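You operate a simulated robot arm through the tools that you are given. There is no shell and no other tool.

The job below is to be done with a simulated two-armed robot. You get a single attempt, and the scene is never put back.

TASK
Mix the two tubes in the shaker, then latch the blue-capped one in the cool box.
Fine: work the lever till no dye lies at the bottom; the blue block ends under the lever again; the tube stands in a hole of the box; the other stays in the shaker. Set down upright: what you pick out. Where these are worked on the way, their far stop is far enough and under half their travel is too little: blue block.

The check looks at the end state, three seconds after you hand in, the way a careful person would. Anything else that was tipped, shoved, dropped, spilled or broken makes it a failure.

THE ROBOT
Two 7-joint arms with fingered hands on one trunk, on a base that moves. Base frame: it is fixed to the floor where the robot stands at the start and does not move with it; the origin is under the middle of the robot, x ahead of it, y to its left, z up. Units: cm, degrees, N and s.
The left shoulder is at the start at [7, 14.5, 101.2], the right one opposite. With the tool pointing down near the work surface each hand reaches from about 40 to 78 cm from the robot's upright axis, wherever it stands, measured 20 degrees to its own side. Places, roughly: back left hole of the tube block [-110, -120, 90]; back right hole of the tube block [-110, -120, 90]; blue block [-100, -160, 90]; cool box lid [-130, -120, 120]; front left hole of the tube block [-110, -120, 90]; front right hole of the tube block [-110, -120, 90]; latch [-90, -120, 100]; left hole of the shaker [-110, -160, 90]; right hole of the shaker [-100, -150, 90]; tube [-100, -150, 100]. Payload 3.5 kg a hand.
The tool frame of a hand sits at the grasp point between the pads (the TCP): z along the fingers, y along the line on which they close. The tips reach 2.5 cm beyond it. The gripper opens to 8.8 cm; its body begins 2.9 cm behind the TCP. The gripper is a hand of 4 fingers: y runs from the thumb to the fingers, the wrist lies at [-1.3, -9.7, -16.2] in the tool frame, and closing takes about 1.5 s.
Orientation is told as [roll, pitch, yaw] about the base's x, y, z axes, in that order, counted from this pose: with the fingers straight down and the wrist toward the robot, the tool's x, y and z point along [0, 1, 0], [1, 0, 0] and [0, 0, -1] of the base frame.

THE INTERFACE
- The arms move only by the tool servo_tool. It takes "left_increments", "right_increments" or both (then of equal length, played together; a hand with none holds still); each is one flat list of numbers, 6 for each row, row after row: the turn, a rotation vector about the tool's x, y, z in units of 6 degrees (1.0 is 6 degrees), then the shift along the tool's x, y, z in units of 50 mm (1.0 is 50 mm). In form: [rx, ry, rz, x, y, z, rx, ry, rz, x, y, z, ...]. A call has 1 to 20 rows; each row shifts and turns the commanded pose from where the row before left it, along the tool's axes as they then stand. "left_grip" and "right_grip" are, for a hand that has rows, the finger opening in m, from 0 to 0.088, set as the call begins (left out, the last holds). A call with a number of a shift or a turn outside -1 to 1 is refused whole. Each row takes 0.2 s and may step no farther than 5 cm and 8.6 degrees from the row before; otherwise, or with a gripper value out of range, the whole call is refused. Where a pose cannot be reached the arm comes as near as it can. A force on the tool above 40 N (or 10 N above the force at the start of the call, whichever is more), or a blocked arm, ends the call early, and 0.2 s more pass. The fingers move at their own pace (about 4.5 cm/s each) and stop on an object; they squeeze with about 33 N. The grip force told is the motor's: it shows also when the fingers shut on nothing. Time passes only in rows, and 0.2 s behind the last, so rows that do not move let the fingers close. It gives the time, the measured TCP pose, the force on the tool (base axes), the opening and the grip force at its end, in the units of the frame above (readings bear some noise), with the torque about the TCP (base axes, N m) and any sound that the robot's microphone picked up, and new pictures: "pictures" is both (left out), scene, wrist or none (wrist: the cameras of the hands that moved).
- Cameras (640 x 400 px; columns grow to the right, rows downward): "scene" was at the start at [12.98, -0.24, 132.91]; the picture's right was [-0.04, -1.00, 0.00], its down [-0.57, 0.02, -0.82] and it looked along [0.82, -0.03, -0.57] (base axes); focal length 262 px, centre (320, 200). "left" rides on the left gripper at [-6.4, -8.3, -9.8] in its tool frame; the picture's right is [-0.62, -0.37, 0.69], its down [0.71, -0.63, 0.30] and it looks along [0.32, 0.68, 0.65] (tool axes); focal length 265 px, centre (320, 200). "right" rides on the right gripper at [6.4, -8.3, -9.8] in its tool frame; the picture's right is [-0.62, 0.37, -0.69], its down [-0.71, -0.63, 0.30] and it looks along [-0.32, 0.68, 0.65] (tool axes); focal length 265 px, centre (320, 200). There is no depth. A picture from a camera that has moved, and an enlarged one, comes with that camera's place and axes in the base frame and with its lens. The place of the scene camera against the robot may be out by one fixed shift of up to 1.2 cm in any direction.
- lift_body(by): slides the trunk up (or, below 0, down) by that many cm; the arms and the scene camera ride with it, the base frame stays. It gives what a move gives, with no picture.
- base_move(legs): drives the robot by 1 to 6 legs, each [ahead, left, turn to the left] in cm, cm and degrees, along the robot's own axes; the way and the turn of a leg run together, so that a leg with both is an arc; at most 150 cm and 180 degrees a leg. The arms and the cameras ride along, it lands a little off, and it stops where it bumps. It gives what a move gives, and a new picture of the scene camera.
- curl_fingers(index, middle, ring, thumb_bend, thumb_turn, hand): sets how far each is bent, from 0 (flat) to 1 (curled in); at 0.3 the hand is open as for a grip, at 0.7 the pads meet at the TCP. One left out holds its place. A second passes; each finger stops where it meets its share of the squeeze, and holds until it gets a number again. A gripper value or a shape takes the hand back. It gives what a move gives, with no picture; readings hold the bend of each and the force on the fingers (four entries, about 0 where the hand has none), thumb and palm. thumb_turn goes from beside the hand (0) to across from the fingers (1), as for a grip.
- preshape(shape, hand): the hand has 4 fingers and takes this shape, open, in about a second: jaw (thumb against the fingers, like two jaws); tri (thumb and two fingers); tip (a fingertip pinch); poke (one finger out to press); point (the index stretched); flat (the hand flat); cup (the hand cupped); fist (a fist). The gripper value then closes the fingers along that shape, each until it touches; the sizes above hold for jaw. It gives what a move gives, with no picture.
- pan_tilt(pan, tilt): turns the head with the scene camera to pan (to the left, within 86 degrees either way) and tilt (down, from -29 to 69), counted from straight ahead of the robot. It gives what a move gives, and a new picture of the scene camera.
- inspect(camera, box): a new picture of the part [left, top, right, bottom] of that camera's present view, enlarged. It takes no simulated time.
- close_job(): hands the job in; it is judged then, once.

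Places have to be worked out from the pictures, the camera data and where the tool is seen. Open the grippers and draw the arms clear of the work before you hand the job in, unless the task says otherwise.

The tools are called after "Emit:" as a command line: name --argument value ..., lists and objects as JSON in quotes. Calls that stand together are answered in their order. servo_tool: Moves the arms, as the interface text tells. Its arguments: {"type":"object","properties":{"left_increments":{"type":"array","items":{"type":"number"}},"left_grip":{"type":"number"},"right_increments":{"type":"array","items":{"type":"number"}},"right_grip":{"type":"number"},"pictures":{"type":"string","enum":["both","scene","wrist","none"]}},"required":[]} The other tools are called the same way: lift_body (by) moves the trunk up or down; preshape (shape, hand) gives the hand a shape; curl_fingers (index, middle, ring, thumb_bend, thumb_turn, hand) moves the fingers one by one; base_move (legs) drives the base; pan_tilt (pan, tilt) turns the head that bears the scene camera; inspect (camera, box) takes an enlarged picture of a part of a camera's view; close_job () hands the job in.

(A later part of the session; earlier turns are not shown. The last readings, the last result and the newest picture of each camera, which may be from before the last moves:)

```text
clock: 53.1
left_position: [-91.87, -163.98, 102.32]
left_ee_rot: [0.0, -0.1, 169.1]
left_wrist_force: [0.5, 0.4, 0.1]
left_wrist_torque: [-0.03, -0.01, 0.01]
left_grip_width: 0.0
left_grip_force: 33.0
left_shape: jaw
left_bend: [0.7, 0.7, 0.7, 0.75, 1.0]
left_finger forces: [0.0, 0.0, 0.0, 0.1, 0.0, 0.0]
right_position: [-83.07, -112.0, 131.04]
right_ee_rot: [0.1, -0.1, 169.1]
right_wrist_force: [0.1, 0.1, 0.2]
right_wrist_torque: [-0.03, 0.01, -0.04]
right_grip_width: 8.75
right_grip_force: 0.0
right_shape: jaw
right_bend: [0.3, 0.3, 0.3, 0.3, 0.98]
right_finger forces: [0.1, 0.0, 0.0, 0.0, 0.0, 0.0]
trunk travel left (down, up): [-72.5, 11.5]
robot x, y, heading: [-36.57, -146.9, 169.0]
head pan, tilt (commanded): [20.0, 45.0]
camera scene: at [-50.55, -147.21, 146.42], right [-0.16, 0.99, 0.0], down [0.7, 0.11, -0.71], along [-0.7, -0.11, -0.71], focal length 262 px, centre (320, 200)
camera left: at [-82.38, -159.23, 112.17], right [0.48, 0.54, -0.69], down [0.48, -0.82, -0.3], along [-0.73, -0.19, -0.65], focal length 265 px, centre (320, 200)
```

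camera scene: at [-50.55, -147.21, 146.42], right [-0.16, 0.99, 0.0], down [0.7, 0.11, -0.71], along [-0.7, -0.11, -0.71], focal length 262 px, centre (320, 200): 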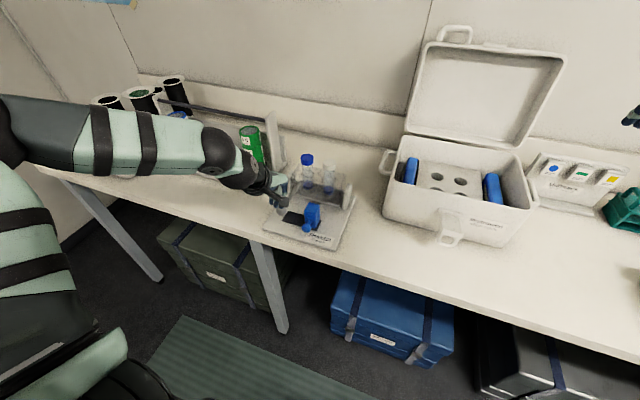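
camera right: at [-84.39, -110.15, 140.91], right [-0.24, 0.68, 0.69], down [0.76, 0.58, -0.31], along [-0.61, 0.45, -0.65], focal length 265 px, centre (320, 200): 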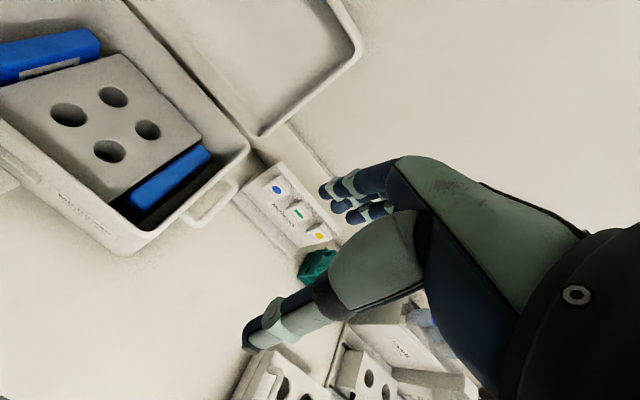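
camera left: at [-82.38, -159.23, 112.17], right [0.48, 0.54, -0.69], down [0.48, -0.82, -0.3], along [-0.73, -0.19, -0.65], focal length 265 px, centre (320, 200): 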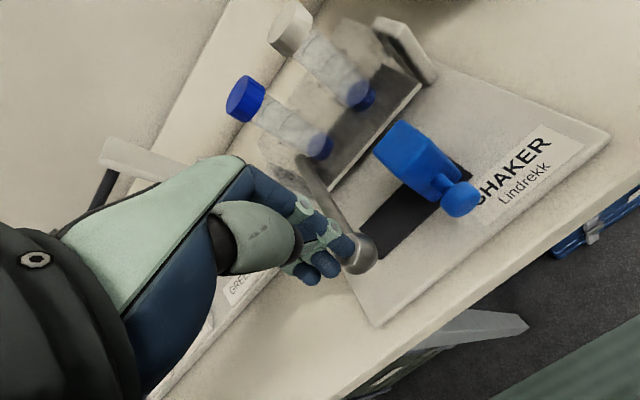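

No contact force yet; tips are close to the ball. I go on down in 5 mm rows.

Emit:
servo_tool --left_increments '[0, 0, 0, 0, 0, 0.1, 0, 0, 0, 0, 0, 0.1, 0, 0, 0, 0, 0, 0.1, 0, 0, 0, 0, 0, 0.1]' --pictures "both"

Emit:
inspect --camera "left" --box '[220, 150, 450, 330]'

Emit:
inspect --camera "scene" --box '[230, 140, 370, 260]'

```text
clock: 54.1
left_position: [-91.62, -163.94, 100.29]
left_ee_rot: [0.2, 0.0, 169.1]
left_wrist_force: [1.1, -1.3, 1.7]
left_wrist_torque: [-0.04, -0.04, 0.03]
left_grip_width: 0.01
left_grip_force: 33.2
left_shape: jaw
left_bend: [0.7, 0.7, 0.7, 0.75, 1.0]
left_finger forces: [2.4, 0.0, 0.0, 0.0, 0.1, 0.1]
right_position: [-83.03, -112.17, 131.04]
right_ee_rot: [0.1, 0.0, 169.1]
right_wrist_force: [-0.8, 0.2, -0.2]
right_wrist_torque: [-0.01, 0.0, -0.02]
right_grip_width: 8.76
right_grip_force: 0.2
right_shape: jaw
right_bend: [0.3, 0.3, 0.3, 0.3, 0.98]
right_finger forces: [0.0, 0.0, 0.0, 0.0, 0.0, 0.1]
trunk travel left (down, up): [-72.5, 11.5]
robot x, y, heading: [-36.57, -147.13, 169.1]
head pan, tilt (commanded): [20.0, 45.0]
camera scene: at [-50.45, -147.18, 146.43], right [-0.16, 0.99, 0.0], down [0.7, 0.11, -0.71], along [-0.7, -0.11, -0.71], focal length 262 px, centre (320, 200)
camera left: at [-82.27, -159.21, 110.17], right [0.48, 0.54, -0.69], down [0.48, -0.82, -0.3], along [-0.73, -0.19, -0.65], focal length 265 px, centre (320, 200)
```

scene: 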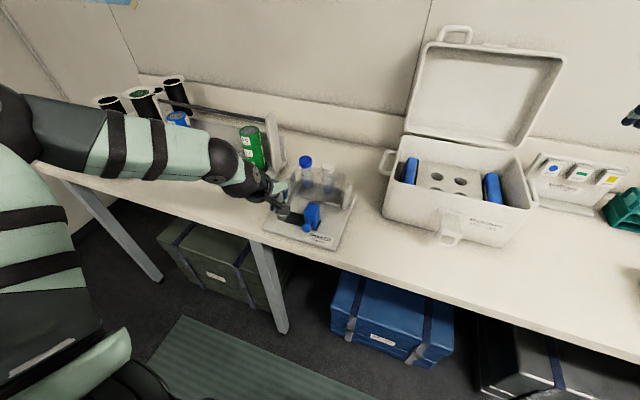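
left: 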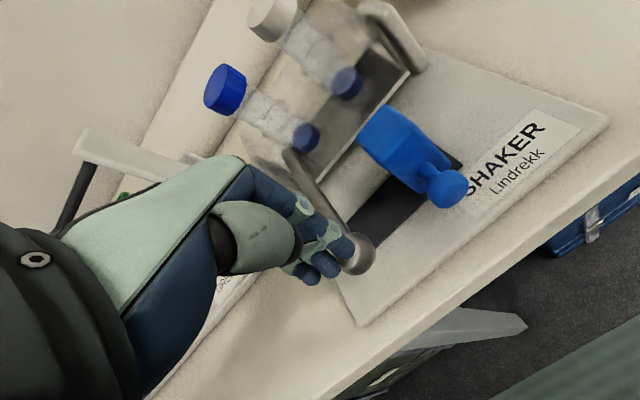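

```text
2.22 times, centred on (335, 240) of left
camera zoom: at [-82.27, -159.21, 110.17], right [0.48, 0.54, -0.69], down [0.48, -0.82, -0.3], along [-0.73, -0.19, -0.65], focal length 590 px, centre (287, 111)
```

zoom: 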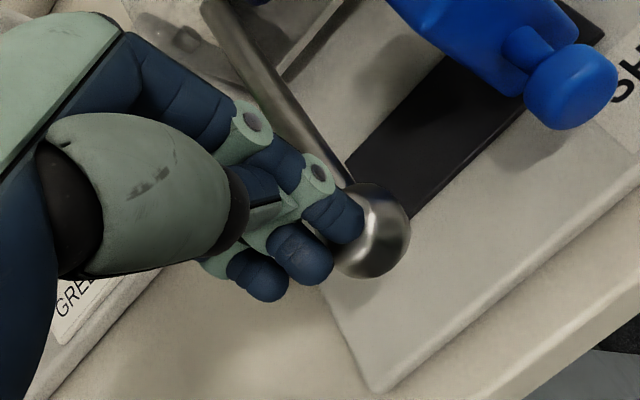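

```text
3.33 times, centred on (300, 200) of scene
camera zoom: at [-50.45, -147.18, 146.43], right [-0.16, 0.99, 0.0], down [0.7, 0.11, -0.71], along [-0.7, -0.11, -0.71], focal length 872 px, centre (387, 200)
```

zoom: 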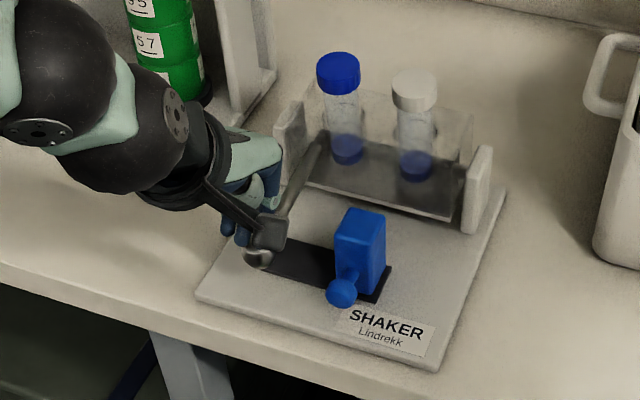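

The lever yields easily (2.4 N, ball already ~2 cm lower). I shift slightly right so the ball lies between index and middle fingertips, and press on down.

Emit:
servo_tool --left_increments '[0, 0, 0, -0.08, 0, 0.1, 0, 0, 0, -0.04, 0, 0.1, 0, 0, 0, 0, 0, 0.1, 0, 0, 0, 0, 0.02, 0.1, 0, 0, 0, 0, 0.02, 0.1, 0, 0, 0, 0, 0.02, 0.1]' --pictures "both"

Emit:
inspect --camera "scene" --box '[230, 140, 370, 260]'

Emit:
inspect --camera "left" --box '[160, 20, 450, 330]'

```text
clock: 55.5
left_position: [-91.97, -163.2, 97.55]
left_ee_rot: [0.1, -0.2, 169.1]
left_wrist_force: [0.3, -0.4, 6.6]
left_wrist_torque: [0.01, -0.04, 0.0]
left_grip_width: 0.03
left_grip_force: 32.6
left_shape: jaw
left_bend: [0.7, 0.7, 0.7, 0.75, 1.0]
left_finger forces: [3.0, 4.1, 0.1, 0.0, 0.0, 0.1]
right_position: [-82.74, -112.07, 131.16]
right_ee_rot: [0.2, 0.0, 169.1]
right_wrist_force: [0.2, 0.0, 0.3]
right_wrist_torque: [0.05, 0.0, -0.01]
right_grip_width: 8.75
right_grip_force: 0.1
right_shape: jaw
right_bend: [0.3, 0.3, 0.3, 0.3, 0.98]
right_finger forces: [0.1, 0.1, 0.0, 0.1, 0.0, 0.0]
trunk travel left (down, up): [-72.5, 11.5]
robot x, y, heading: [-36.9, -147.32, 169.1]
head pan, tilt (commanded): [20.0, 45.0]
camera scene: at [-50.31, -147.15, 146.45], right [-0.16, 0.99, 0.0], down [0.7, 0.11, -0.71], along [-0.7, -0.11, -0.71], focal length 262 px, centre (320, 200)
camera left: at [-82.52, -158.6, 107.36], right [0.48, 0.54, -0.69], down [0.48, -0.82, -0.31], along [-0.74, -0.19, -0.65], focal length 265 px, centre (320, 200)
```

scene: 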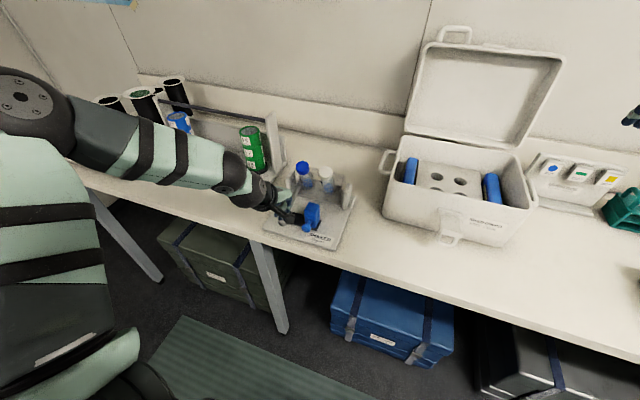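
left: 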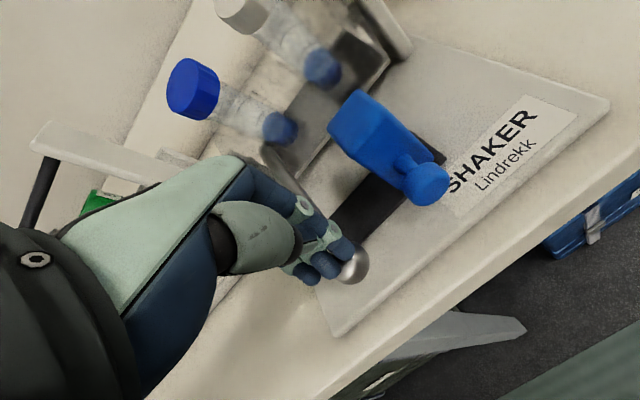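

```text
3.33 times, centred on (300, 200) of scene
camera zoom: at [-50.31, -147.15, 146.45], right [-0.16, 0.99, 0.0], down [0.7, 0.11, -0.71], along [-0.7, -0.11, -0.71], focal length 872 px, centre (387, 200)
```

zoom: 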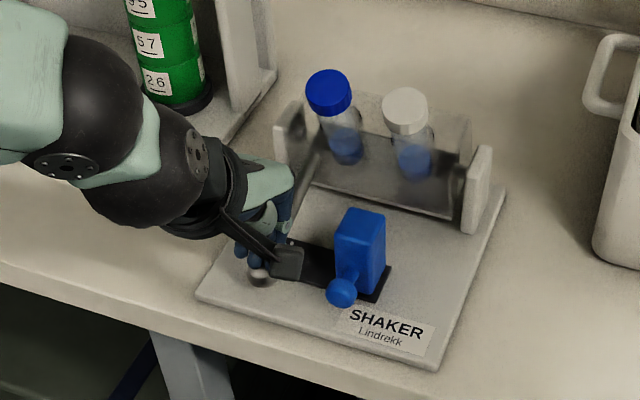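

```text
1.29 times, centred on (305, 175) of left
camera zoom: at [-82.52, -158.6, 107.36], right [0.48, 0.54, -0.69], down [0.48, -0.82, -0.31], along [-0.74, -0.19, -0.65], focal length 342 px, centre (339, 232)
```

zoom: 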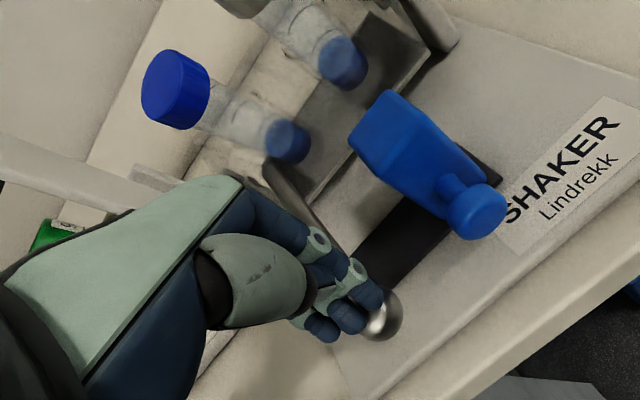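

The tubes tilt as the lever goes down and the dye starts to spread. I press a little further for the stop.

Emit:
servo_tool --left_increments '[0, 0, 0, 0, 0.02, 0.08, 0, 0, 0, 0, 0.02, 0.08, 0, 0, 0, 0, 0.02, 0.08]' --pictures "none"

Emit:
inspect --camera "scene" --box '[230, 140, 370, 260]'

```text
clock: 56.3
left_position: [-91.77, -162.96, 96.94]
left_ee_rot: [0.1, -0.8, 169.1]
left_wrist_force: [4.5, 1.0, 38.9]
left_wrist_torque: [-0.21, 0.21, 0.07]
left_grip_width: 0.0
left_grip_force: 33.2
left_shape: jaw
left_bend: [0.7, 0.7, 0.7, 0.76, 1.0]
left_finger forces: [1.6, 19.1, 0.0, 0.0, 0.1, 0.0]
right_position: [-82.17, -111.82, 131.42]
right_ee_rot: [0.3, -0.3, 169.1]
right_wrist_force: [1.5, -0.3, -0.3]
right_wrist_torque: [0.01, 0.0, -0.01]
right_grip_width: 8.74
right_grip_force: 0.1
right_shape: jaw
right_bend: [0.3, 0.3, 0.3, 0.3, 0.98]
right_finger forces: [0.0, 0.0, 0.0, 0.1, 0.1, 0.0]
trunk travel left (down, up): [-72.5, 11.5]
robot x, y, heading: [-36.78, -147.09, 168.9]
head pan, tilt (commanded): [20.0, 45.0]
```

```text
3.33 times, centred on (300, 200) of scene
camera zoom: at [-49.58, -146.97, 146.55], right [-0.16, 0.99, 0.0], down [0.69, 0.11, -0.71], along [-0.7, -0.11, -0.7], focal length 872 px, centre (387, 200)
```

zoom: 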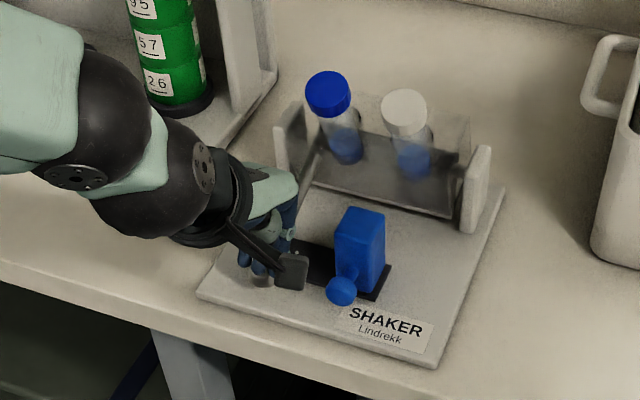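

The lower stop is reached (39 N) at TCP z≈97.1. I raise the hand 5 cm to see whether the lever comes up by itself.

Emit:
servo_tool --left_increments '[0, 0, 0, 0, -0.02, -0.2, 0, 0, 0, 0, -0.02, -0.2, 0, 0, 0, 0, -0.02, -0.2, 0, 0, 0, 0, 0, -0.2, 0, 0, 0, 0, 0, -0.2]' --pictures "both"

Emit:
inspect --camera "scene" --box '[230, 140, 370, 260]'

```text
clock: 57.5
left_position: [-91.95, -163.28, 101.17]
left_ee_rot: [0.0, 0.2, 169.2]
left_wrist_force: [-1.0, -1.4, 0.7]
left_wrist_torque: [0.0, -0.04, 0.02]
left_grip_width: 0.0
left_grip_force: 32.7
left_shape: jaw
left_bend: [0.7, 0.7, 0.7, 0.75, 1.0]
left_finger forces: [0.0, 0.9, 0.0, 0.0, 0.0, 0.0]
right_position: [-82.96, -112.1, 131.07]
right_ee_rot: [0.1, 0.0, 169.1]
right_wrist_force: [0.1, 0.8, -0.2]
right_wrist_torque: [0.01, 0.03, 0.02]
right_grip_width: 8.76
right_grip_force: 0.1
right_shape: jaw
right_bend: [0.3, 0.3, 0.3, 0.3, 0.98]
right_finger forces: [0.0, 0.1, 0.1, 0.1, 0.0, 0.0]
trunk travel left (down, up): [-72.5, 11.5]
robot x, y, heading: [-36.93, -146.98, 169.0]
head pan, tilt (commanded): [20.0, 45.0]
camera scene: at [-50.46, -147.23, 146.42], right [-0.16, 0.99, 0.0], down [0.7, 0.11, -0.71], along [-0.7, -0.11, -0.71], focal length 262 px, centre (320, 200)
camera left: at [-82.56, -158.58, 110.97], right [0.48, 0.54, -0.69], down [0.48, -0.82, -0.3], along [-0.73, -0.19, -0.65], focal length 265 px, centre (320, 200)
```

scene: 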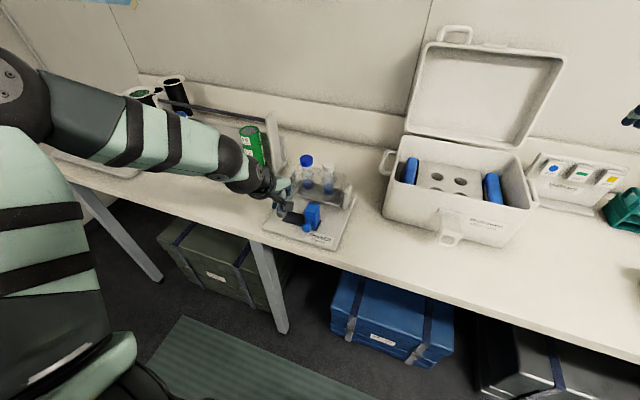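
left: 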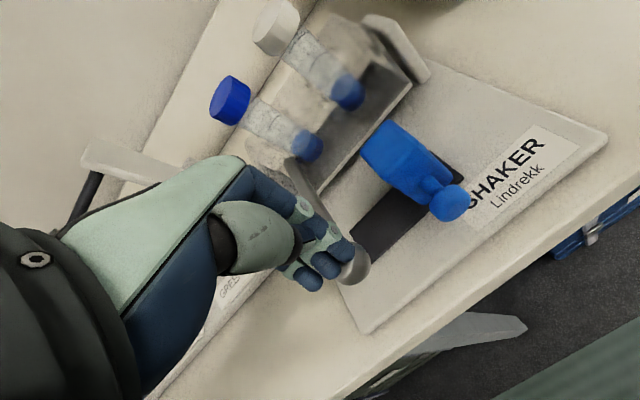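

```text
3.33 times, centred on (300, 200) of scene
camera zoom: at [-50.46, -147.23, 146.42], right [-0.16, 0.99, 0.0], down [0.7, 0.11, -0.71], along [-0.7, -0.11, -0.71], focal length 872 px, centre (387, 200)
```

zoom: 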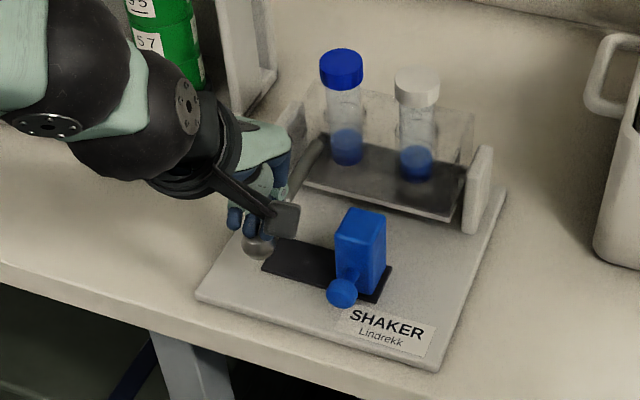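

The lever springs back up and the dye layer has already grown. I work it with repeated strokes between TCP z≈102.5 and 97.4.

Emit:
servo_tool --left_increments '[0, 0, 0, 0, 0, -0.26, 0, 0, 0, 0, 0.02, 0.255, 0, 0, 0, 0, 0.02, 0.255, 0, 0, 0, 0, 0.02, 0.255, 0, 0, 0, 0, 0.02, 0.255, 0, 0, 0, 0, -0.02, -0.255, 0, 0, 0, 0, -0.02, -0.255, 0, 0, 0, 0, -0.02, -0.255, 0, 0, 0, 0, -0.02, -0.255, 0, 0, 0, 0, 0.02, 0.255, 0, 0, 0, 0, 0.02, 0.255, 0, 0, 0, 0, 0.02, 0.255, 0, 0, 0, 0, 0.02, 0.255, 0, 0, 0, 0, -0.02, -0.255, 0, 0, 0, 0, -0.02, -0.255, 0, 0, 0, 0, -0.02, -0.255, 0, 0, 0, 0, -0.02, -0.255]' --pictures "both"

Emit:
inspect --camera "scene" --box '[230, 140, 370, 260]'

```text
clock: 61.1
left_position: [-91.88, -163.26, 102.57]
left_ee_rot: [0.0, 0.0, 169.1]
left_wrist_force: [-0.8, 0.7, 0.2]
left_wrist_torque: [0.01, 0.05, 0.0]
left_grip_width: 0.0
left_grip_force: 32.8
left_shape: jaw
left_bend: [0.7, 0.7, 0.7, 0.75, 1.0]
left_finger forces: [0.0, 0.0, 0.0, 0.0, 0.1, 0.0]
right_position: [-83.0, -112.05, 131.13]
right_ee_rot: [0.2, -0.1, 169.1]
right_wrist_force: [0.7, -0.6, 0.2]
right_wrist_torque: [0.02, 0.02, 0.01]
right_grip_width: 8.76
right_grip_force: 0.1
right_shape: jaw
right_bend: [0.3, 0.3, 0.3, 0.3, 0.98]
right_finger forces: [0.0, 0.1, 0.0, 0.0, 0.0, 0.0]
trunk travel left (down, up): [-72.5, 11.5]
robot x, y, heading: [-36.96, -147.14, 168.9]
head pan, tilt (commanded): [20.0, 45.0]
camera scene: at [-50.44, -147.21, 146.42], right [-0.16, 0.99, 0.0], down [0.7, 0.11, -0.71], along [-0.7, -0.11, -0.71], focal length 262 px, centre (320, 200)
camera left: at [-82.57, -158.67, 112.34], right [0.48, 0.54, -0.69], down [0.48, -0.82, -0.3], along [-0.73, -0.19, -0.65], focal length 265 px, centre (320, 200)
```

scene: 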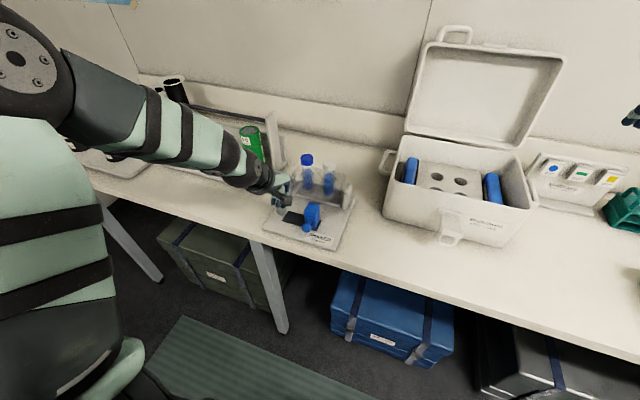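
left: 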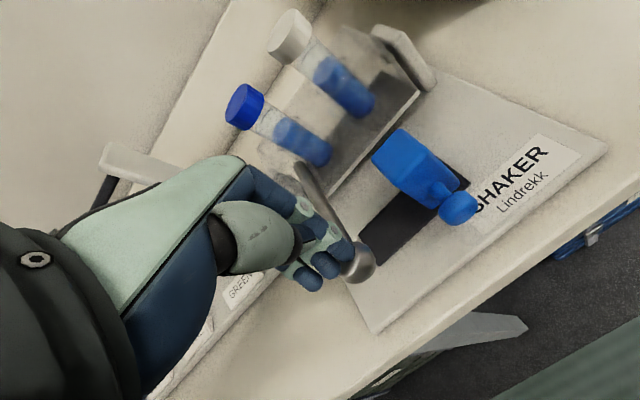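

```text
3.33 times, centred on (300, 200) of scene
camera zoom: at [-50.44, -147.21, 146.42], right [-0.16, 0.99, 0.0], down [0.7, 0.11, -0.71], along [-0.7, -0.11, -0.71], focal length 872 px, centre (387, 200)
```

zoom: 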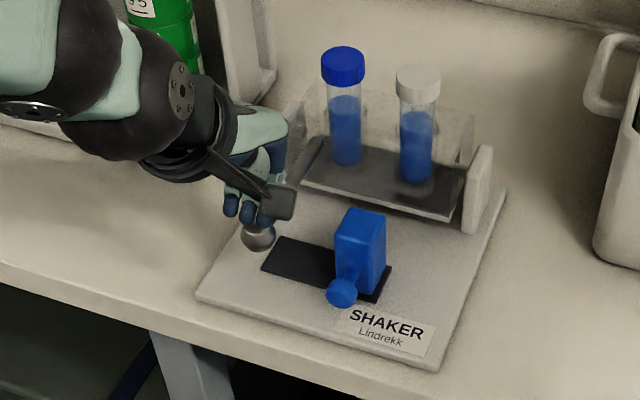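

Both tubes are now nearly evenly blue. I look closer for a darker layer at the bottom.

Emit:
inspect --camera "scene" --box '[290, 145, 350, 205]'

Emit:
inspect --camera "left" --box '[210, 0, 400, 180]'

```text
6.67 times, centred on (320, 175) of scene
camera zoom: at [-50.44, -147.21, 146.42], right [-0.16, 0.99, 0.0], down [0.7, 0.11, -0.71], along [-0.7, -0.11, -0.71], focal length 1744 px, centre (320, 367)
```

zoom: 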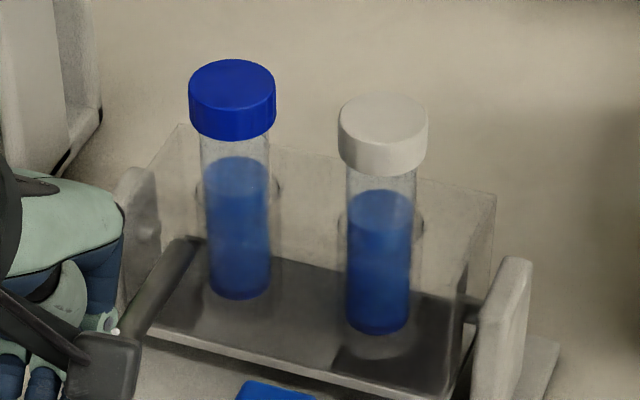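

```text
2.22 times, centred on (305, 90) of left
camera zoom: at [-82.57, -158.67, 112.34], right [0.48, 0.54, -0.69], down [0.48, -0.82, -0.3], along [-0.73, -0.19, -0.65], focal length 590 px, centre (353, 444)
```

zoom: 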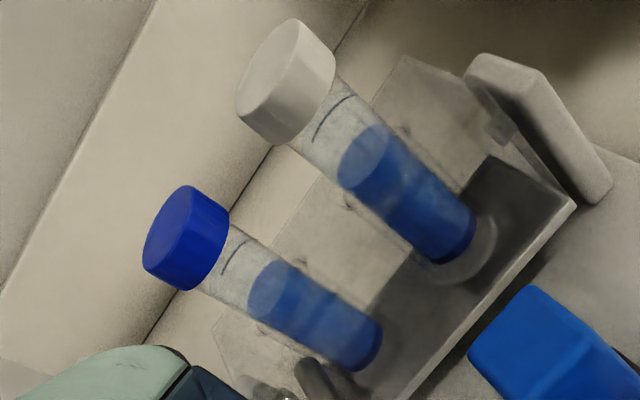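

Nearly uniform, with perhaps a slightly darker bottom rim. I give it a few more strokes to be sure.

Emit:
servo_tool --left_increments '[0, 0, 0, 0, 0.02, 0.255, 0, 0, 0, 0, 0.02, 0.255, 0, 0, 0, 0, 0.02, 0.255, 0, 0, 0, 0, 0.02, 0.255, 0, 0, 0, 0, -0.02, -0.255, 0, 0, 0, 0, -0.02, -0.255, 0, 0, 0, 0, -0.02, -0.255, 0, 0, 0, 0, -0.02, -0.255, 0, 0, 0, 0, 0.02, 0.255, 0, 0, 0, 0, 0.02, 0.255, 0, 0, 0, 0, 0.02, 0.255, 0, 0, 0, 0, 0.02, 0.255, 0, 0, 0, 0, -0.02, -0.255, 0, 0, 0, 0, -0.02, -0.255, 0, 0, 0, 0, -0.02, -0.255, 0, 0, 0, 0, -0.02, -0.255]' --pictures "none"

Emit:
servo_tool --left_increments '[0, 0, 0, 0, 0.02, 0.255, 0, 0, 0, 0, 0.02, 0.255, 0, 0, 0, 0, 0.02, 0.255, 0, 0, 0, 0, 0.02, 0.255, 0, 0, 0, 0, -0.02, -0.255, 0, 0, 0, 0, -0.02, -0.255, 0, 0, 0, 0, -0.02, -0.255, 0, 0, 0, 0, -0.02, -0.255, 0, 0, 0, 0, 0.02, 0.255, 0, 0, 0, 0, 0.02, 0.255, 0, 0, 0, 0, 0.02, 0.255, 0, 0, 0, 0, 0.02, 0.255, 0, 0, 0, 0, -0.02, -0.255, 0, 0, 0, 0, -0.02, -0.255, 0, 0, 0, 0, -0.02, -0.255, 0, 0, 0, 0, -0.02, -0.255]' --pictures "both"

Emit:
inspect --camera "scene" --box '[290, 145, 350, 205]'

Emit:
inspect --camera "left" --box '[210, 0, 400, 180]'

```text
clock: 64.5
left_position: [-91.83, -163.34, 102.4]
left_ee_rot: [0.0, 0.1, 169.0]
left_wrist_force: [0.7, -1.0, -0.5]
left_wrist_torque: [0.0, 0.02, 0.01]
left_grip_width: 0.0
left_grip_force: 32.7
left_shape: jaw
left_bend: [0.7, 0.7, 0.7, 0.75, 1.0]
left_finger forces: [0.1, 0.0, 0.1, 0.0, 0.0, 0.1]
right_position: [-82.99, -112.11, 131.0]
right_ee_rot: [0.0, 0.0, 169.1]
right_wrist_force: [-0.4, 0.5, 0.0]
right_wrist_torque: [0.0, 0.04, -0.02]
right_grip_width: 8.76
right_grip_force: 0.1
right_shape: jaw
right_bend: [0.3, 0.3, 0.3, 0.3, 0.98]
right_finger forces: [0.0, 0.0, 0.1, 0.1, 0.0, 0.1]
trunk travel left (down, up): [-72.5, 11.5]
robot x, y, heading: [-36.39, -147.19, 169.1]
head pan, tilt (commanded): [20.0, 45.0]
```

```text
clock: 67.9
left_position: [-91.85, -163.22, 102.46]
left_ee_rot: [-0.1, 0.1, 169.1]
left_wrist_force: [0.4, 0.5, 0.4]
left_wrist_torque: [-0.02, 0.0, -0.01]
left_grip_width: 0.0
left_grip_force: 33.1
left_shape: jaw
left_bend: [0.7, 0.7, 0.7, 0.75, 1.0]
left_finger forces: [0.1, 0.0, 0.0, 0.0, 0.0, 0.1]
right_position: [-82.96, -112.12, 131.02]
right_ee_rot: [0.1, 0.0, 169.1]
right_wrist_force: [-0.1, -0.4, 0.0]
right_wrist_torque: [-0.03, -0.01, 0.0]
right_grip_width: 8.79
right_grip_force: 0.0
right_shape: jaw
right_bend: [0.3, 0.3, 0.3, 0.3, 0.98]
right_finger forces: [0.0, 0.1, 0.0, 0.0, 0.0, 0.1]
trunk travel left (down, up): [-72.5, 11.5]
robot x, y, heading: [-36.82, -146.94, 169.2]
head pan, tilt (commanded): [20.0, 45.0]
camera scene: at [-50.43, -147.19, 146.42], right [-0.16, 0.99, 0.0], down [0.7, 0.11, -0.71], along [-0.7, -0.11, -0.71], focal length 262 px, centre (320, 200)
camera left: at [-82.55, -158.61, 112.26], right [0.48, 0.54, -0.69], down [0.48, -0.82, -0.3], along [-0.73, -0.19, -0.65], focal length 265 px, centre (320, 200)
```

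scene: 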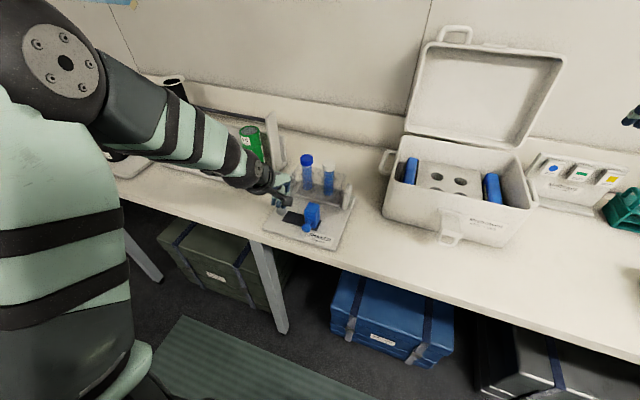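
left: 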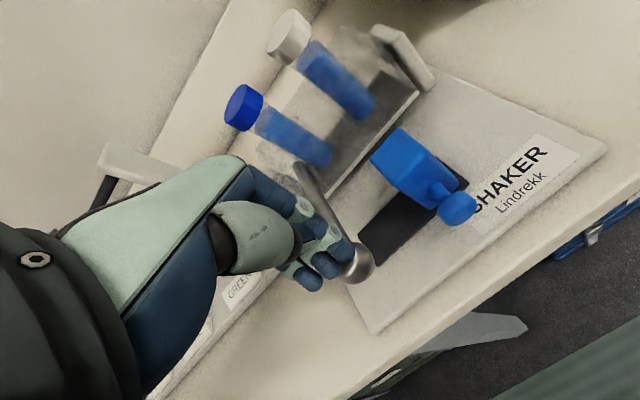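

```text
6.67 times, centred on (320, 175) of scene
camera zoom: at [-50.43, -147.19, 146.42], right [-0.16, 0.99, 0.0], down [0.7, 0.11, -0.71], along [-0.7, -0.11, -0.71], focal length 1744 px, centre (320, 367)
```

zoom: 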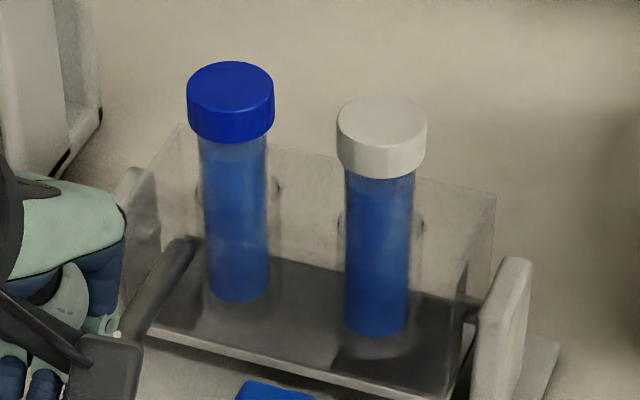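

```text
2.22 times, centred on (305, 90) of left
camera zoom: at [-82.55, -158.61, 112.26], right [0.48, 0.54, -0.69], down [0.48, -0.82, -0.3], along [-0.73, -0.19, -0.65], focal length 590 px, centre (353, 444)
```

zoom: 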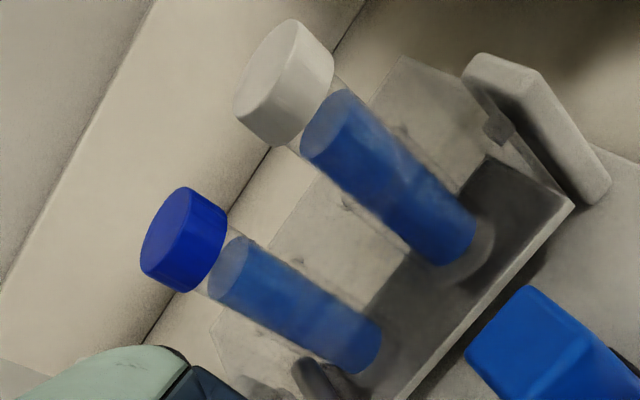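

The dye now reaches almost to the caps, so mixing was still going on. I give four more strokes and see whether anything still changes.

Emit:
servo_tool --left_increments '[0, 0, 0, 0, 0.02, 0.255, 0, 0, 0, 0, 0.02, 0.255, 0, 0, 0, 0, 0.02, 0.255, 0, 0, 0, 0, 0.02, 0.255, 0, 0, 0, 0, -0.02, -0.255, 0, 0, 0, 0, -0.02, -0.255, 0, 0, 0, 0, -0.02, -0.255, 0, 0, 0, 0, -0.02, -0.255, 0, 0, 0, 0, 0.02, 0.255, 0, 0, 0, 0, 0.02, 0.255, 0, 0, 0, 0, 0.02, 0.255, 0, 0, 0, 0, 0.02, 0.255, 0, 0, 0, 0, -0.02, -0.255, 0, 0, 0, 0, -0.02, -0.255, 0, 0, 0, 0, -0.02, -0.255, 0, 0, 0, 0, -0.02, -0.255]' --pictures "none"

Emit:
servo_tool --left_increments '[0, 0, 0, 0, 0.02, 0.255, 0, 0, 0, 0, 0.02, 0.255, 0, 0, 0, 0, 0.02, 0.255, 0, 0, 0, 0, 0.02, 0.255, 0, 0, 0, 0, -0.02, -0.255, 0, 0, 0, 0, -0.02, -0.255, 0, 0, 0, 0, -0.02, -0.255, 0, 0, 0, 0, -0.02, -0.255, 0, 0, 0, 0, 0.02, 0.255, 0, 0, 0, 0, 0.02, 0.255, 0, 0, 0, 0, 0.02, 0.255, 0, 0, 0, 0, 0.02, 0.255, 0, 0, 0, 0, -0.02, -0.255, 0, 0, 0, 0, -0.02, -0.255, 0, 0, 0, 0, -0.02, -0.255, 0, 0, 0, 0, -0.02, -0.255]' --pictures "wrist"

Emit:
inspect --camera "scene" --box '[290, 145, 350, 205]'

Emit:
inspect --camera "left" --box '[210, 0, 400, 180]'

```text
clock: 71.3
left_position: [-92.09, -163.29, 102.37]
left_ee_rot: [0.0, 0.2, 169.1]
left_wrist_force: [-0.5, -0.4, -0.1]
left_wrist_torque: [0.03, 0.01, -0.01]
left_grip_width: 0.0
left_grip_force: 33.1
left_shape: jaw
left_bend: [0.7, 0.7, 0.7, 0.75, 1.0]
left_finger forces: [0.0, 0.0, 0.0, 0.1, 0.0, 0.1]
right_position: [-83.1, -112.13, 130.99]
right_ee_rot: [0.1, 0.0, 169.1]
right_wrist_force: [0.0, 0.3, -0.6]
right_wrist_torque: [0.01, 0.05, -0.02]
right_grip_width: 8.76
right_grip_force: 0.1
right_shape: jaw
right_bend: [0.3, 0.3, 0.3, 0.3, 0.98]
right_finger forces: [0.0, 0.1, 0.1, 0.0, 0.0, 0.1]
trunk travel left (down, up): [-72.5, 11.5]
robot x, y, heading: [-37.02, -147.03, 169.1]
head pan, tilt (commanded): [20.0, 45.0]
```

```text
clock: 74.7
left_position: [-91.88, -163.3, 102.38]
left_ee_rot: [0.0, 0.0, 169.2]
left_wrist_force: [-0.6, -0.4, 0.3]
left_wrist_torque: [0.0, 0.02, 0.01]
left_grip_width: 0.0
left_grip_force: 33.1
left_shape: jaw
left_bend: [0.7, 0.7, 0.7, 0.75, 1.0]
left_finger forces: [0.0, 0.0, 0.0, 0.0, 0.0, 0.0]
right_position: [-82.88, -112.04, 131.01]
right_ee_rot: [0.1, 0.1, 169.1]
right_wrist_force: [0.1, -0.2, -0.3]
right_wrist_torque: [0.0, 0.01, 0.07]
right_grip_width: 8.79
right_grip_force: 0.0
right_shape: jaw
right_bend: [0.3, 0.3, 0.3, 0.3, 0.98]
right_finger forces: [0.1, 0.0, 0.0, 0.0, 0.0, 0.1]
trunk travel left (down, up): [-72.5, 11.5]
robot x, y, heading: [-36.43, -147.14, 169.0]
head pan, tilt (commanded): [20.0, 45.0]
camera left: at [-82.47, -158.65, 112.27], right [0.48, 0.54, -0.69], down [0.48, -0.82, -0.3], along [-0.73, -0.19, -0.65], focal length 265 px, centre (320, 200)
```

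left: 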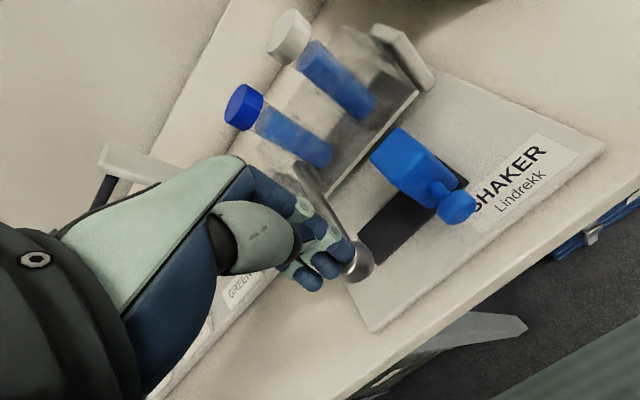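

```text
6.67 times, centred on (320, 175) of scene
camera zoom: at [-50.44, -147.21, 146.42], right [-0.16, 0.99, 0.0], down [0.7, 0.11, -0.71], along [-0.7, -0.11, -0.71], focal length 1744 px, centre (320, 367)
```

zoom: 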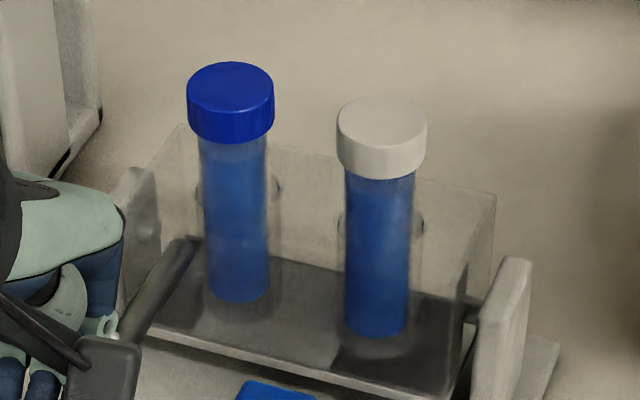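

```text
2.22 times, centred on (305, 90) of left
camera zoom: at [-82.47, -158.65, 112.27], right [0.48, 0.54, -0.69], down [0.48, -0.82, -0.3], along [-0.73, -0.19, -0.65], focal length 590 px, centre (353, 444)
```

zoom: 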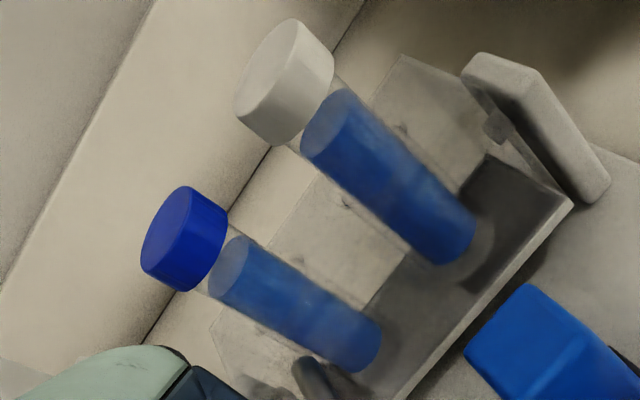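

No further change: both tubes are evenly mixed, and the lever is back up. Now I raise the hand, go back to the stretched-index shape, and move to the right side of the knob (≈(-90.8,-157.4,94.0)).

Emit:
servo_tool --left_increments '[0, 0, 0, 0, 0, -0.8, 0, 0, 0, 0, 0, -0.8, -1, 0, 0, 0, 0, 0, 0, 0, 0, -0.513, -0.484, -0.05, 0, 0, 0, -0.513, -0.484, -0.05, 0, 0, 0, -0.513, -0.484, -0.05]' --pictures "none"

Emit:
curl_fingers --hand "left" --index 0.05 --middle 0.95 --ring 0.95 --thumb_bend 0.9 --thumb_turn 1.0

Emit:
servo_tool --left_increments '[0, 0, 0, 0, 0, 0]' --pictures "both"

```text
clock: 76.1
left_position: [-84.95, -158.46, 109.03]
left_ee_rot: [-1.2, -5.8, 169.6]
left_wrist_force: [0.2, 0.7, -0.2]
left_wrist_torque: [-0.01, -0.04, 0.0]
left_grip_width: 0.01
left_grip_force: 33.4
left_shape: jaw
left_bend: [0.7, 0.7, 0.7, 0.75, 1.0]
left_finger forces: [0.0, 0.0, 0.0, 0.0, 0.1, 0.0]
left hand out of reach, approached as far as the arm can: row 6
right_position: [-83.22, -112.3, 130.94]
right_ee_rot: [-0.1, 0.1, 169.1]
right_wrist_force: [-0.4, -0.8, -0.3]
right_wrist_torque: [0.04, 0.01, -0.03]
right_grip_width: 8.76
right_grip_force: 0.1
right_shape: jaw
right_bend: [0.3, 0.3, 0.3, 0.3, 0.98]
right_finger forces: [0.0, 0.0, 0.0, 0.0, 0.1, 0.0]
trunk travel left (down, up): [-72.5, 11.5]
robot x, y, heading: [-36.65, -146.76, 169.3]
head pan, tilt (commanded): [20.0, 45.0]
```

```text
clock: 77.1
left_position: [-84.82, -157.95, 109.35]
left_ee_rot: [-0.8, -6.1, 169.2]
left_wrist_force: [-0.7, 0.2, -0.6]
left_wrist_torque: [-0.01, 0.0, -0.01]
left_grip_width: 0.84
left_grip_force: 0.1
left_shape: fingers
left_bend: [0.7, 0.87, 0.95, 0.86, 1.0]
left_finger forces: [0.0, 0.0, 0.1, 0.0, 0.1, 0.1]
right_position: [-83.0, -111.99, 131.03]
right_ee_rot: [0.0, 0.0, 169.1]
right_wrist_force: [-0.5, 0.3, -0.2]
right_wrist_torque: [0.0, 0.01, 0.01]
right_grip_width: 8.77
right_grip_force: 0.0
right_shape: jaw
right_bend: [0.3, 0.3, 0.3, 0.3, 0.98]
right_finger forces: [0.1, 0.0, 0.0, 0.0, 0.1, 0.1]
trunk travel left (down, up): [-72.5, 11.5]
robot x, y, heading: [-37.35, -146.83, 169.0]
head pan, tilt (commanded): [20.0, 45.0]
```

```text
clock: 77.5
left_position: [-84.93, -158.03, 109.32]
left_ee_rot: [-0.9, -6.0, 169.2]
left_wrist_force: [0.1, 0.1, 0.3]
left_wrist_torque: [-0.02, -0.03, 0.0]
left_grip_width: 0.86
left_grip_force: 0.2
left_shape: fingers
left_bend: [0.7, 0.87, 0.95, 0.86, 1.0]
left_finger forces: [0.0, 0.0, 0.0, 0.0, 0.0, 0.0]
right_position: [-83.07, -112.07, 130.97]
right_ee_rot: [0.2, 0.0, 169.1]
right_wrist_force: [-0.2, 0.5, -0.5]
right_wrist_torque: [0.01, 0.02, -0.02]
right_grip_width: 8.75
right_grip_force: 0.0
right_shape: jaw
right_bend: [0.3, 0.3, 0.3, 0.3, 0.98]
right_finger forces: [0.1, 0.1, 0.0, 0.0, 0.1, 0.0]
trunk travel left (down, up): [-72.5, 11.5]
robot x, y, heading: [-36.68, -146.71, 168.9]
head pan, tilt (commanded): [20.0, 45.0]
camera scene: at [-50.5, -147.22, 146.42], right [-0.16, 0.99, 0.0], down [0.7, 0.11, -0.71], along [-0.7, -0.11, -0.71], focal length 262 px, centre (320, 200)
camera left: at [-74.51, -153.76, 118.25], right [0.41, 0.56, -0.72], down [0.45, -0.81, -0.38], along [-0.8, -0.17, -0.58], focal length 265 px, centre (320, 200)
```

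scene: 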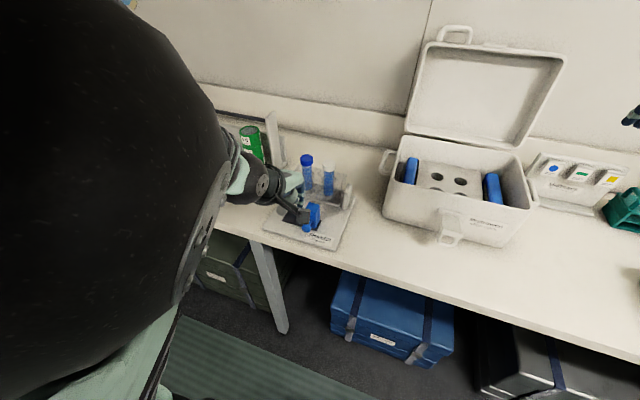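
left: 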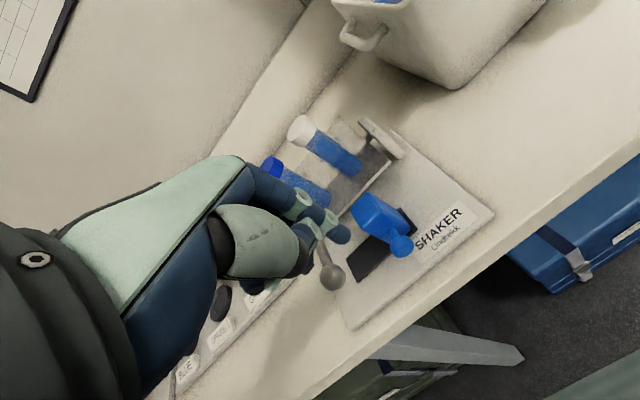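

The fingers locked against each other and the arm is near its inner limit. I open the jaw first, back the base 8 cm, and then take the stretched-index shape again.

Emit:
preshape --shape "jaw" --hand "left"

Emit:
curl_fingers --hand "left" --index 0.05 --middle 0.95 --ring 0.95 --thumb_bend 0.9 --thumb_turn 1.0

Emit:
base_move --legs '[[-8, 0, 0]]'

Emit:
servo_tool --left_increments '[0, 0, 0, 0, 0, 0]' --pictures "wrist"

```text
clock: 78.4
left_position: [-84.85, -158.22, 109.13]
left_ee_rot: [-0.9, -5.9, 169.3]
left_wrist_force: [-0.7, -0.4, -0.3]
left_wrist_torque: [0.03, 0.04, 0.02]
left_grip_width: 8.75
left_grip_force: 0.0
left_shape: jaw
left_bend: [0.3, 0.3, 0.3, 0.3, 0.98]
left_finger forces: [0.0, 0.0, 0.0, 0.1, 0.0, 0.0]
right_position: [-83.06, -112.03, 131.12]
right_ee_rot: [0.1, 0.0, 169.1]
right_wrist_force: [1.0, -0.4, -0.1]
right_wrist_torque: [0.02, -0.01, 0.02]
right_grip_width: 8.75
right_grip_force: 0.0
right_shape: jaw
right_bend: [0.3, 0.3, 0.3, 0.3, 0.98]
right_finger forces: [0.1, 0.0, 0.1, 0.0, 0.0, 0.0]
trunk travel left (down, up): [-72.5, 11.5]
robot x, y, heading: [-36.8, -147.12, 168.9]
head pan, tilt (commanded): [20.0, 45.0]
```

```text
clock: 79.4
left_position: [-84.89, -158.21, 109.15]
left_ee_rot: [-1.0, -5.8, 169.3]
left_wrist_force: [0.3, 0.7, -0.3]
left_wrist_torque: [-0.02, 0.02, 0.02]
left_grip_width: 3.95
left_grip_force: 0.0
left_shape: fingers
left_bend: [0.05, 0.94, 0.95, 0.9, 1.0]
left_finger forces: [0.0, 0.1, 0.0, 0.0, 0.0, 0.0]
right_position: [-82.94, -112.12, 130.94]
right_ee_rot: [0.1, 0.0, 169.2]
right_wrist_force: [0.2, -0.1, 0.0]
right_wrist_torque: [0.02, 0.01, -0.02]
right_grip_width: 8.73
right_grip_force: 0.0
right_shape: jaw
right_bend: [0.3, 0.3, 0.3, 0.3, 0.98]
right_finger forces: [0.0, 0.0, 0.1, 0.1, 0.0, 0.0]
trunk travel left (down, up): [-72.5, 11.5]
robot x, y, heading: [-36.73, -147.21, 169.0]
head pan, tilt (commanded): [20.0, 45.0]
```

```text
clock: 80.4
left_position: [-77.6, -159.5, 108.94]
left_ee_rot: [-0.9, -5.7, 169.3]
left_wrist_force: [0.2, 0.7, 0.6]
left_wrist_torque: [-0.01, -0.03, 0.0]
left_grip_width: 3.98
left_grip_force: 0.1
left_shape: fingers
left_bend: [0.05, 0.94, 0.95, 0.9, 1.0]
left_finger forces: [0.1, 0.0, 0.1, 0.0, 0.1, 0.1]
right_position: [-75.92, -113.49, 130.7]
right_ee_rot: [0.1, 0.3, 169.1]
right_wrist_force: [0.1, 0.2, 0.4]
right_wrist_torque: [0.02, -0.03, 0.02]
right_grip_width: 8.78
right_grip_force: 0.0
right_shape: jaw
right_bend: [0.3, 0.3, 0.3, 0.3, 0.98]
right_finger forces: [0.0, 0.0, 0.1, 0.1, 0.1, 0.0]
trunk travel left (down, up): [-72.5, 11.5]
robot x, y, heading: [-29.22, -148.36, 168.9]
head pan, tilt (commanded): [20.0, 45.0]
camera scene: at [-43.36, -148.58, 146.37], right [-0.16, 0.99, 0.0], down [0.7, 0.11, -0.7], along [-0.7, -0.11, -0.71], focal length 262 px, centre (320, 200)
```

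scene: 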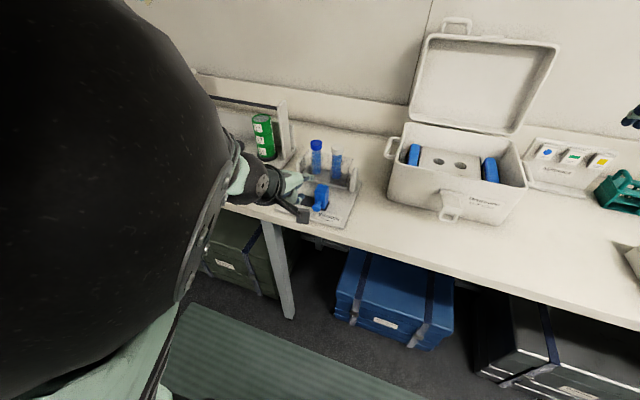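

```text
clock: 80.8
left_position: [-77.4, -159.54, 109.0]
left_ee_rot: [-1.1, -5.8, 169.2]
left_wrist_force: [-0.3, -1.3, 0.3]
left_wrist_torque: [0.0, -0.03, 0.01]
left_grip_width: 3.96
left_grip_force: 0.0
left_shape: fingers
left_bend: [0.05, 0.94, 0.95, 0.9, 1.0]
left_finger forces: [0.0, 0.0, 0.0, 0.1, 0.0, 0.0]
right_position: [-75.59, -113.53, 130.94]
right_ee_rot: [0.2, 0.2, 169.1]
right_wrist_force: [-0.4, -0.1, -0.3]
right_wrist_torque: [0.01, -0.03, -0.01]
right_grip_width: 8.77
right_grip_force: 0.1
right_shape: jaw
right_bend: [0.3, 0.3, 0.3, 0.3, 0.98]
right_finger forces: [0.0, 0.0, 0.0, 0.0, 0.0, 0.0]
trunk travel left (down, up): [-72.5, 11.5]
robot x, y, heading: [-29.16, -148.38, 169.2]
head pan, tilt (commanded): [20.0, 45.0]
camera left: at [-67.08, -155.26, 118.16], right [0.41, 0.57, -0.71], down [0.45, -0.81, -0.38], along [-0.79, -0.17, -0.59], focal length 265 px, centre (320, 200)
```

left: 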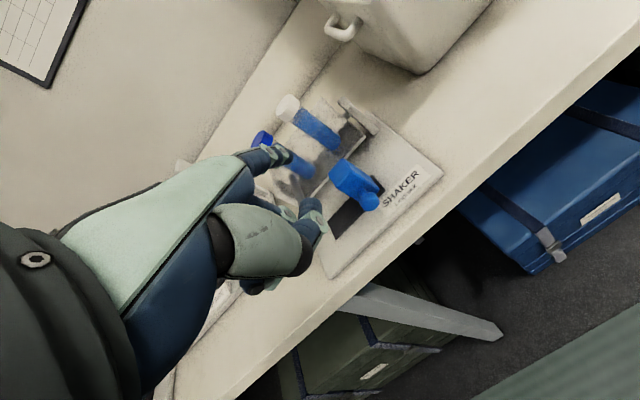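

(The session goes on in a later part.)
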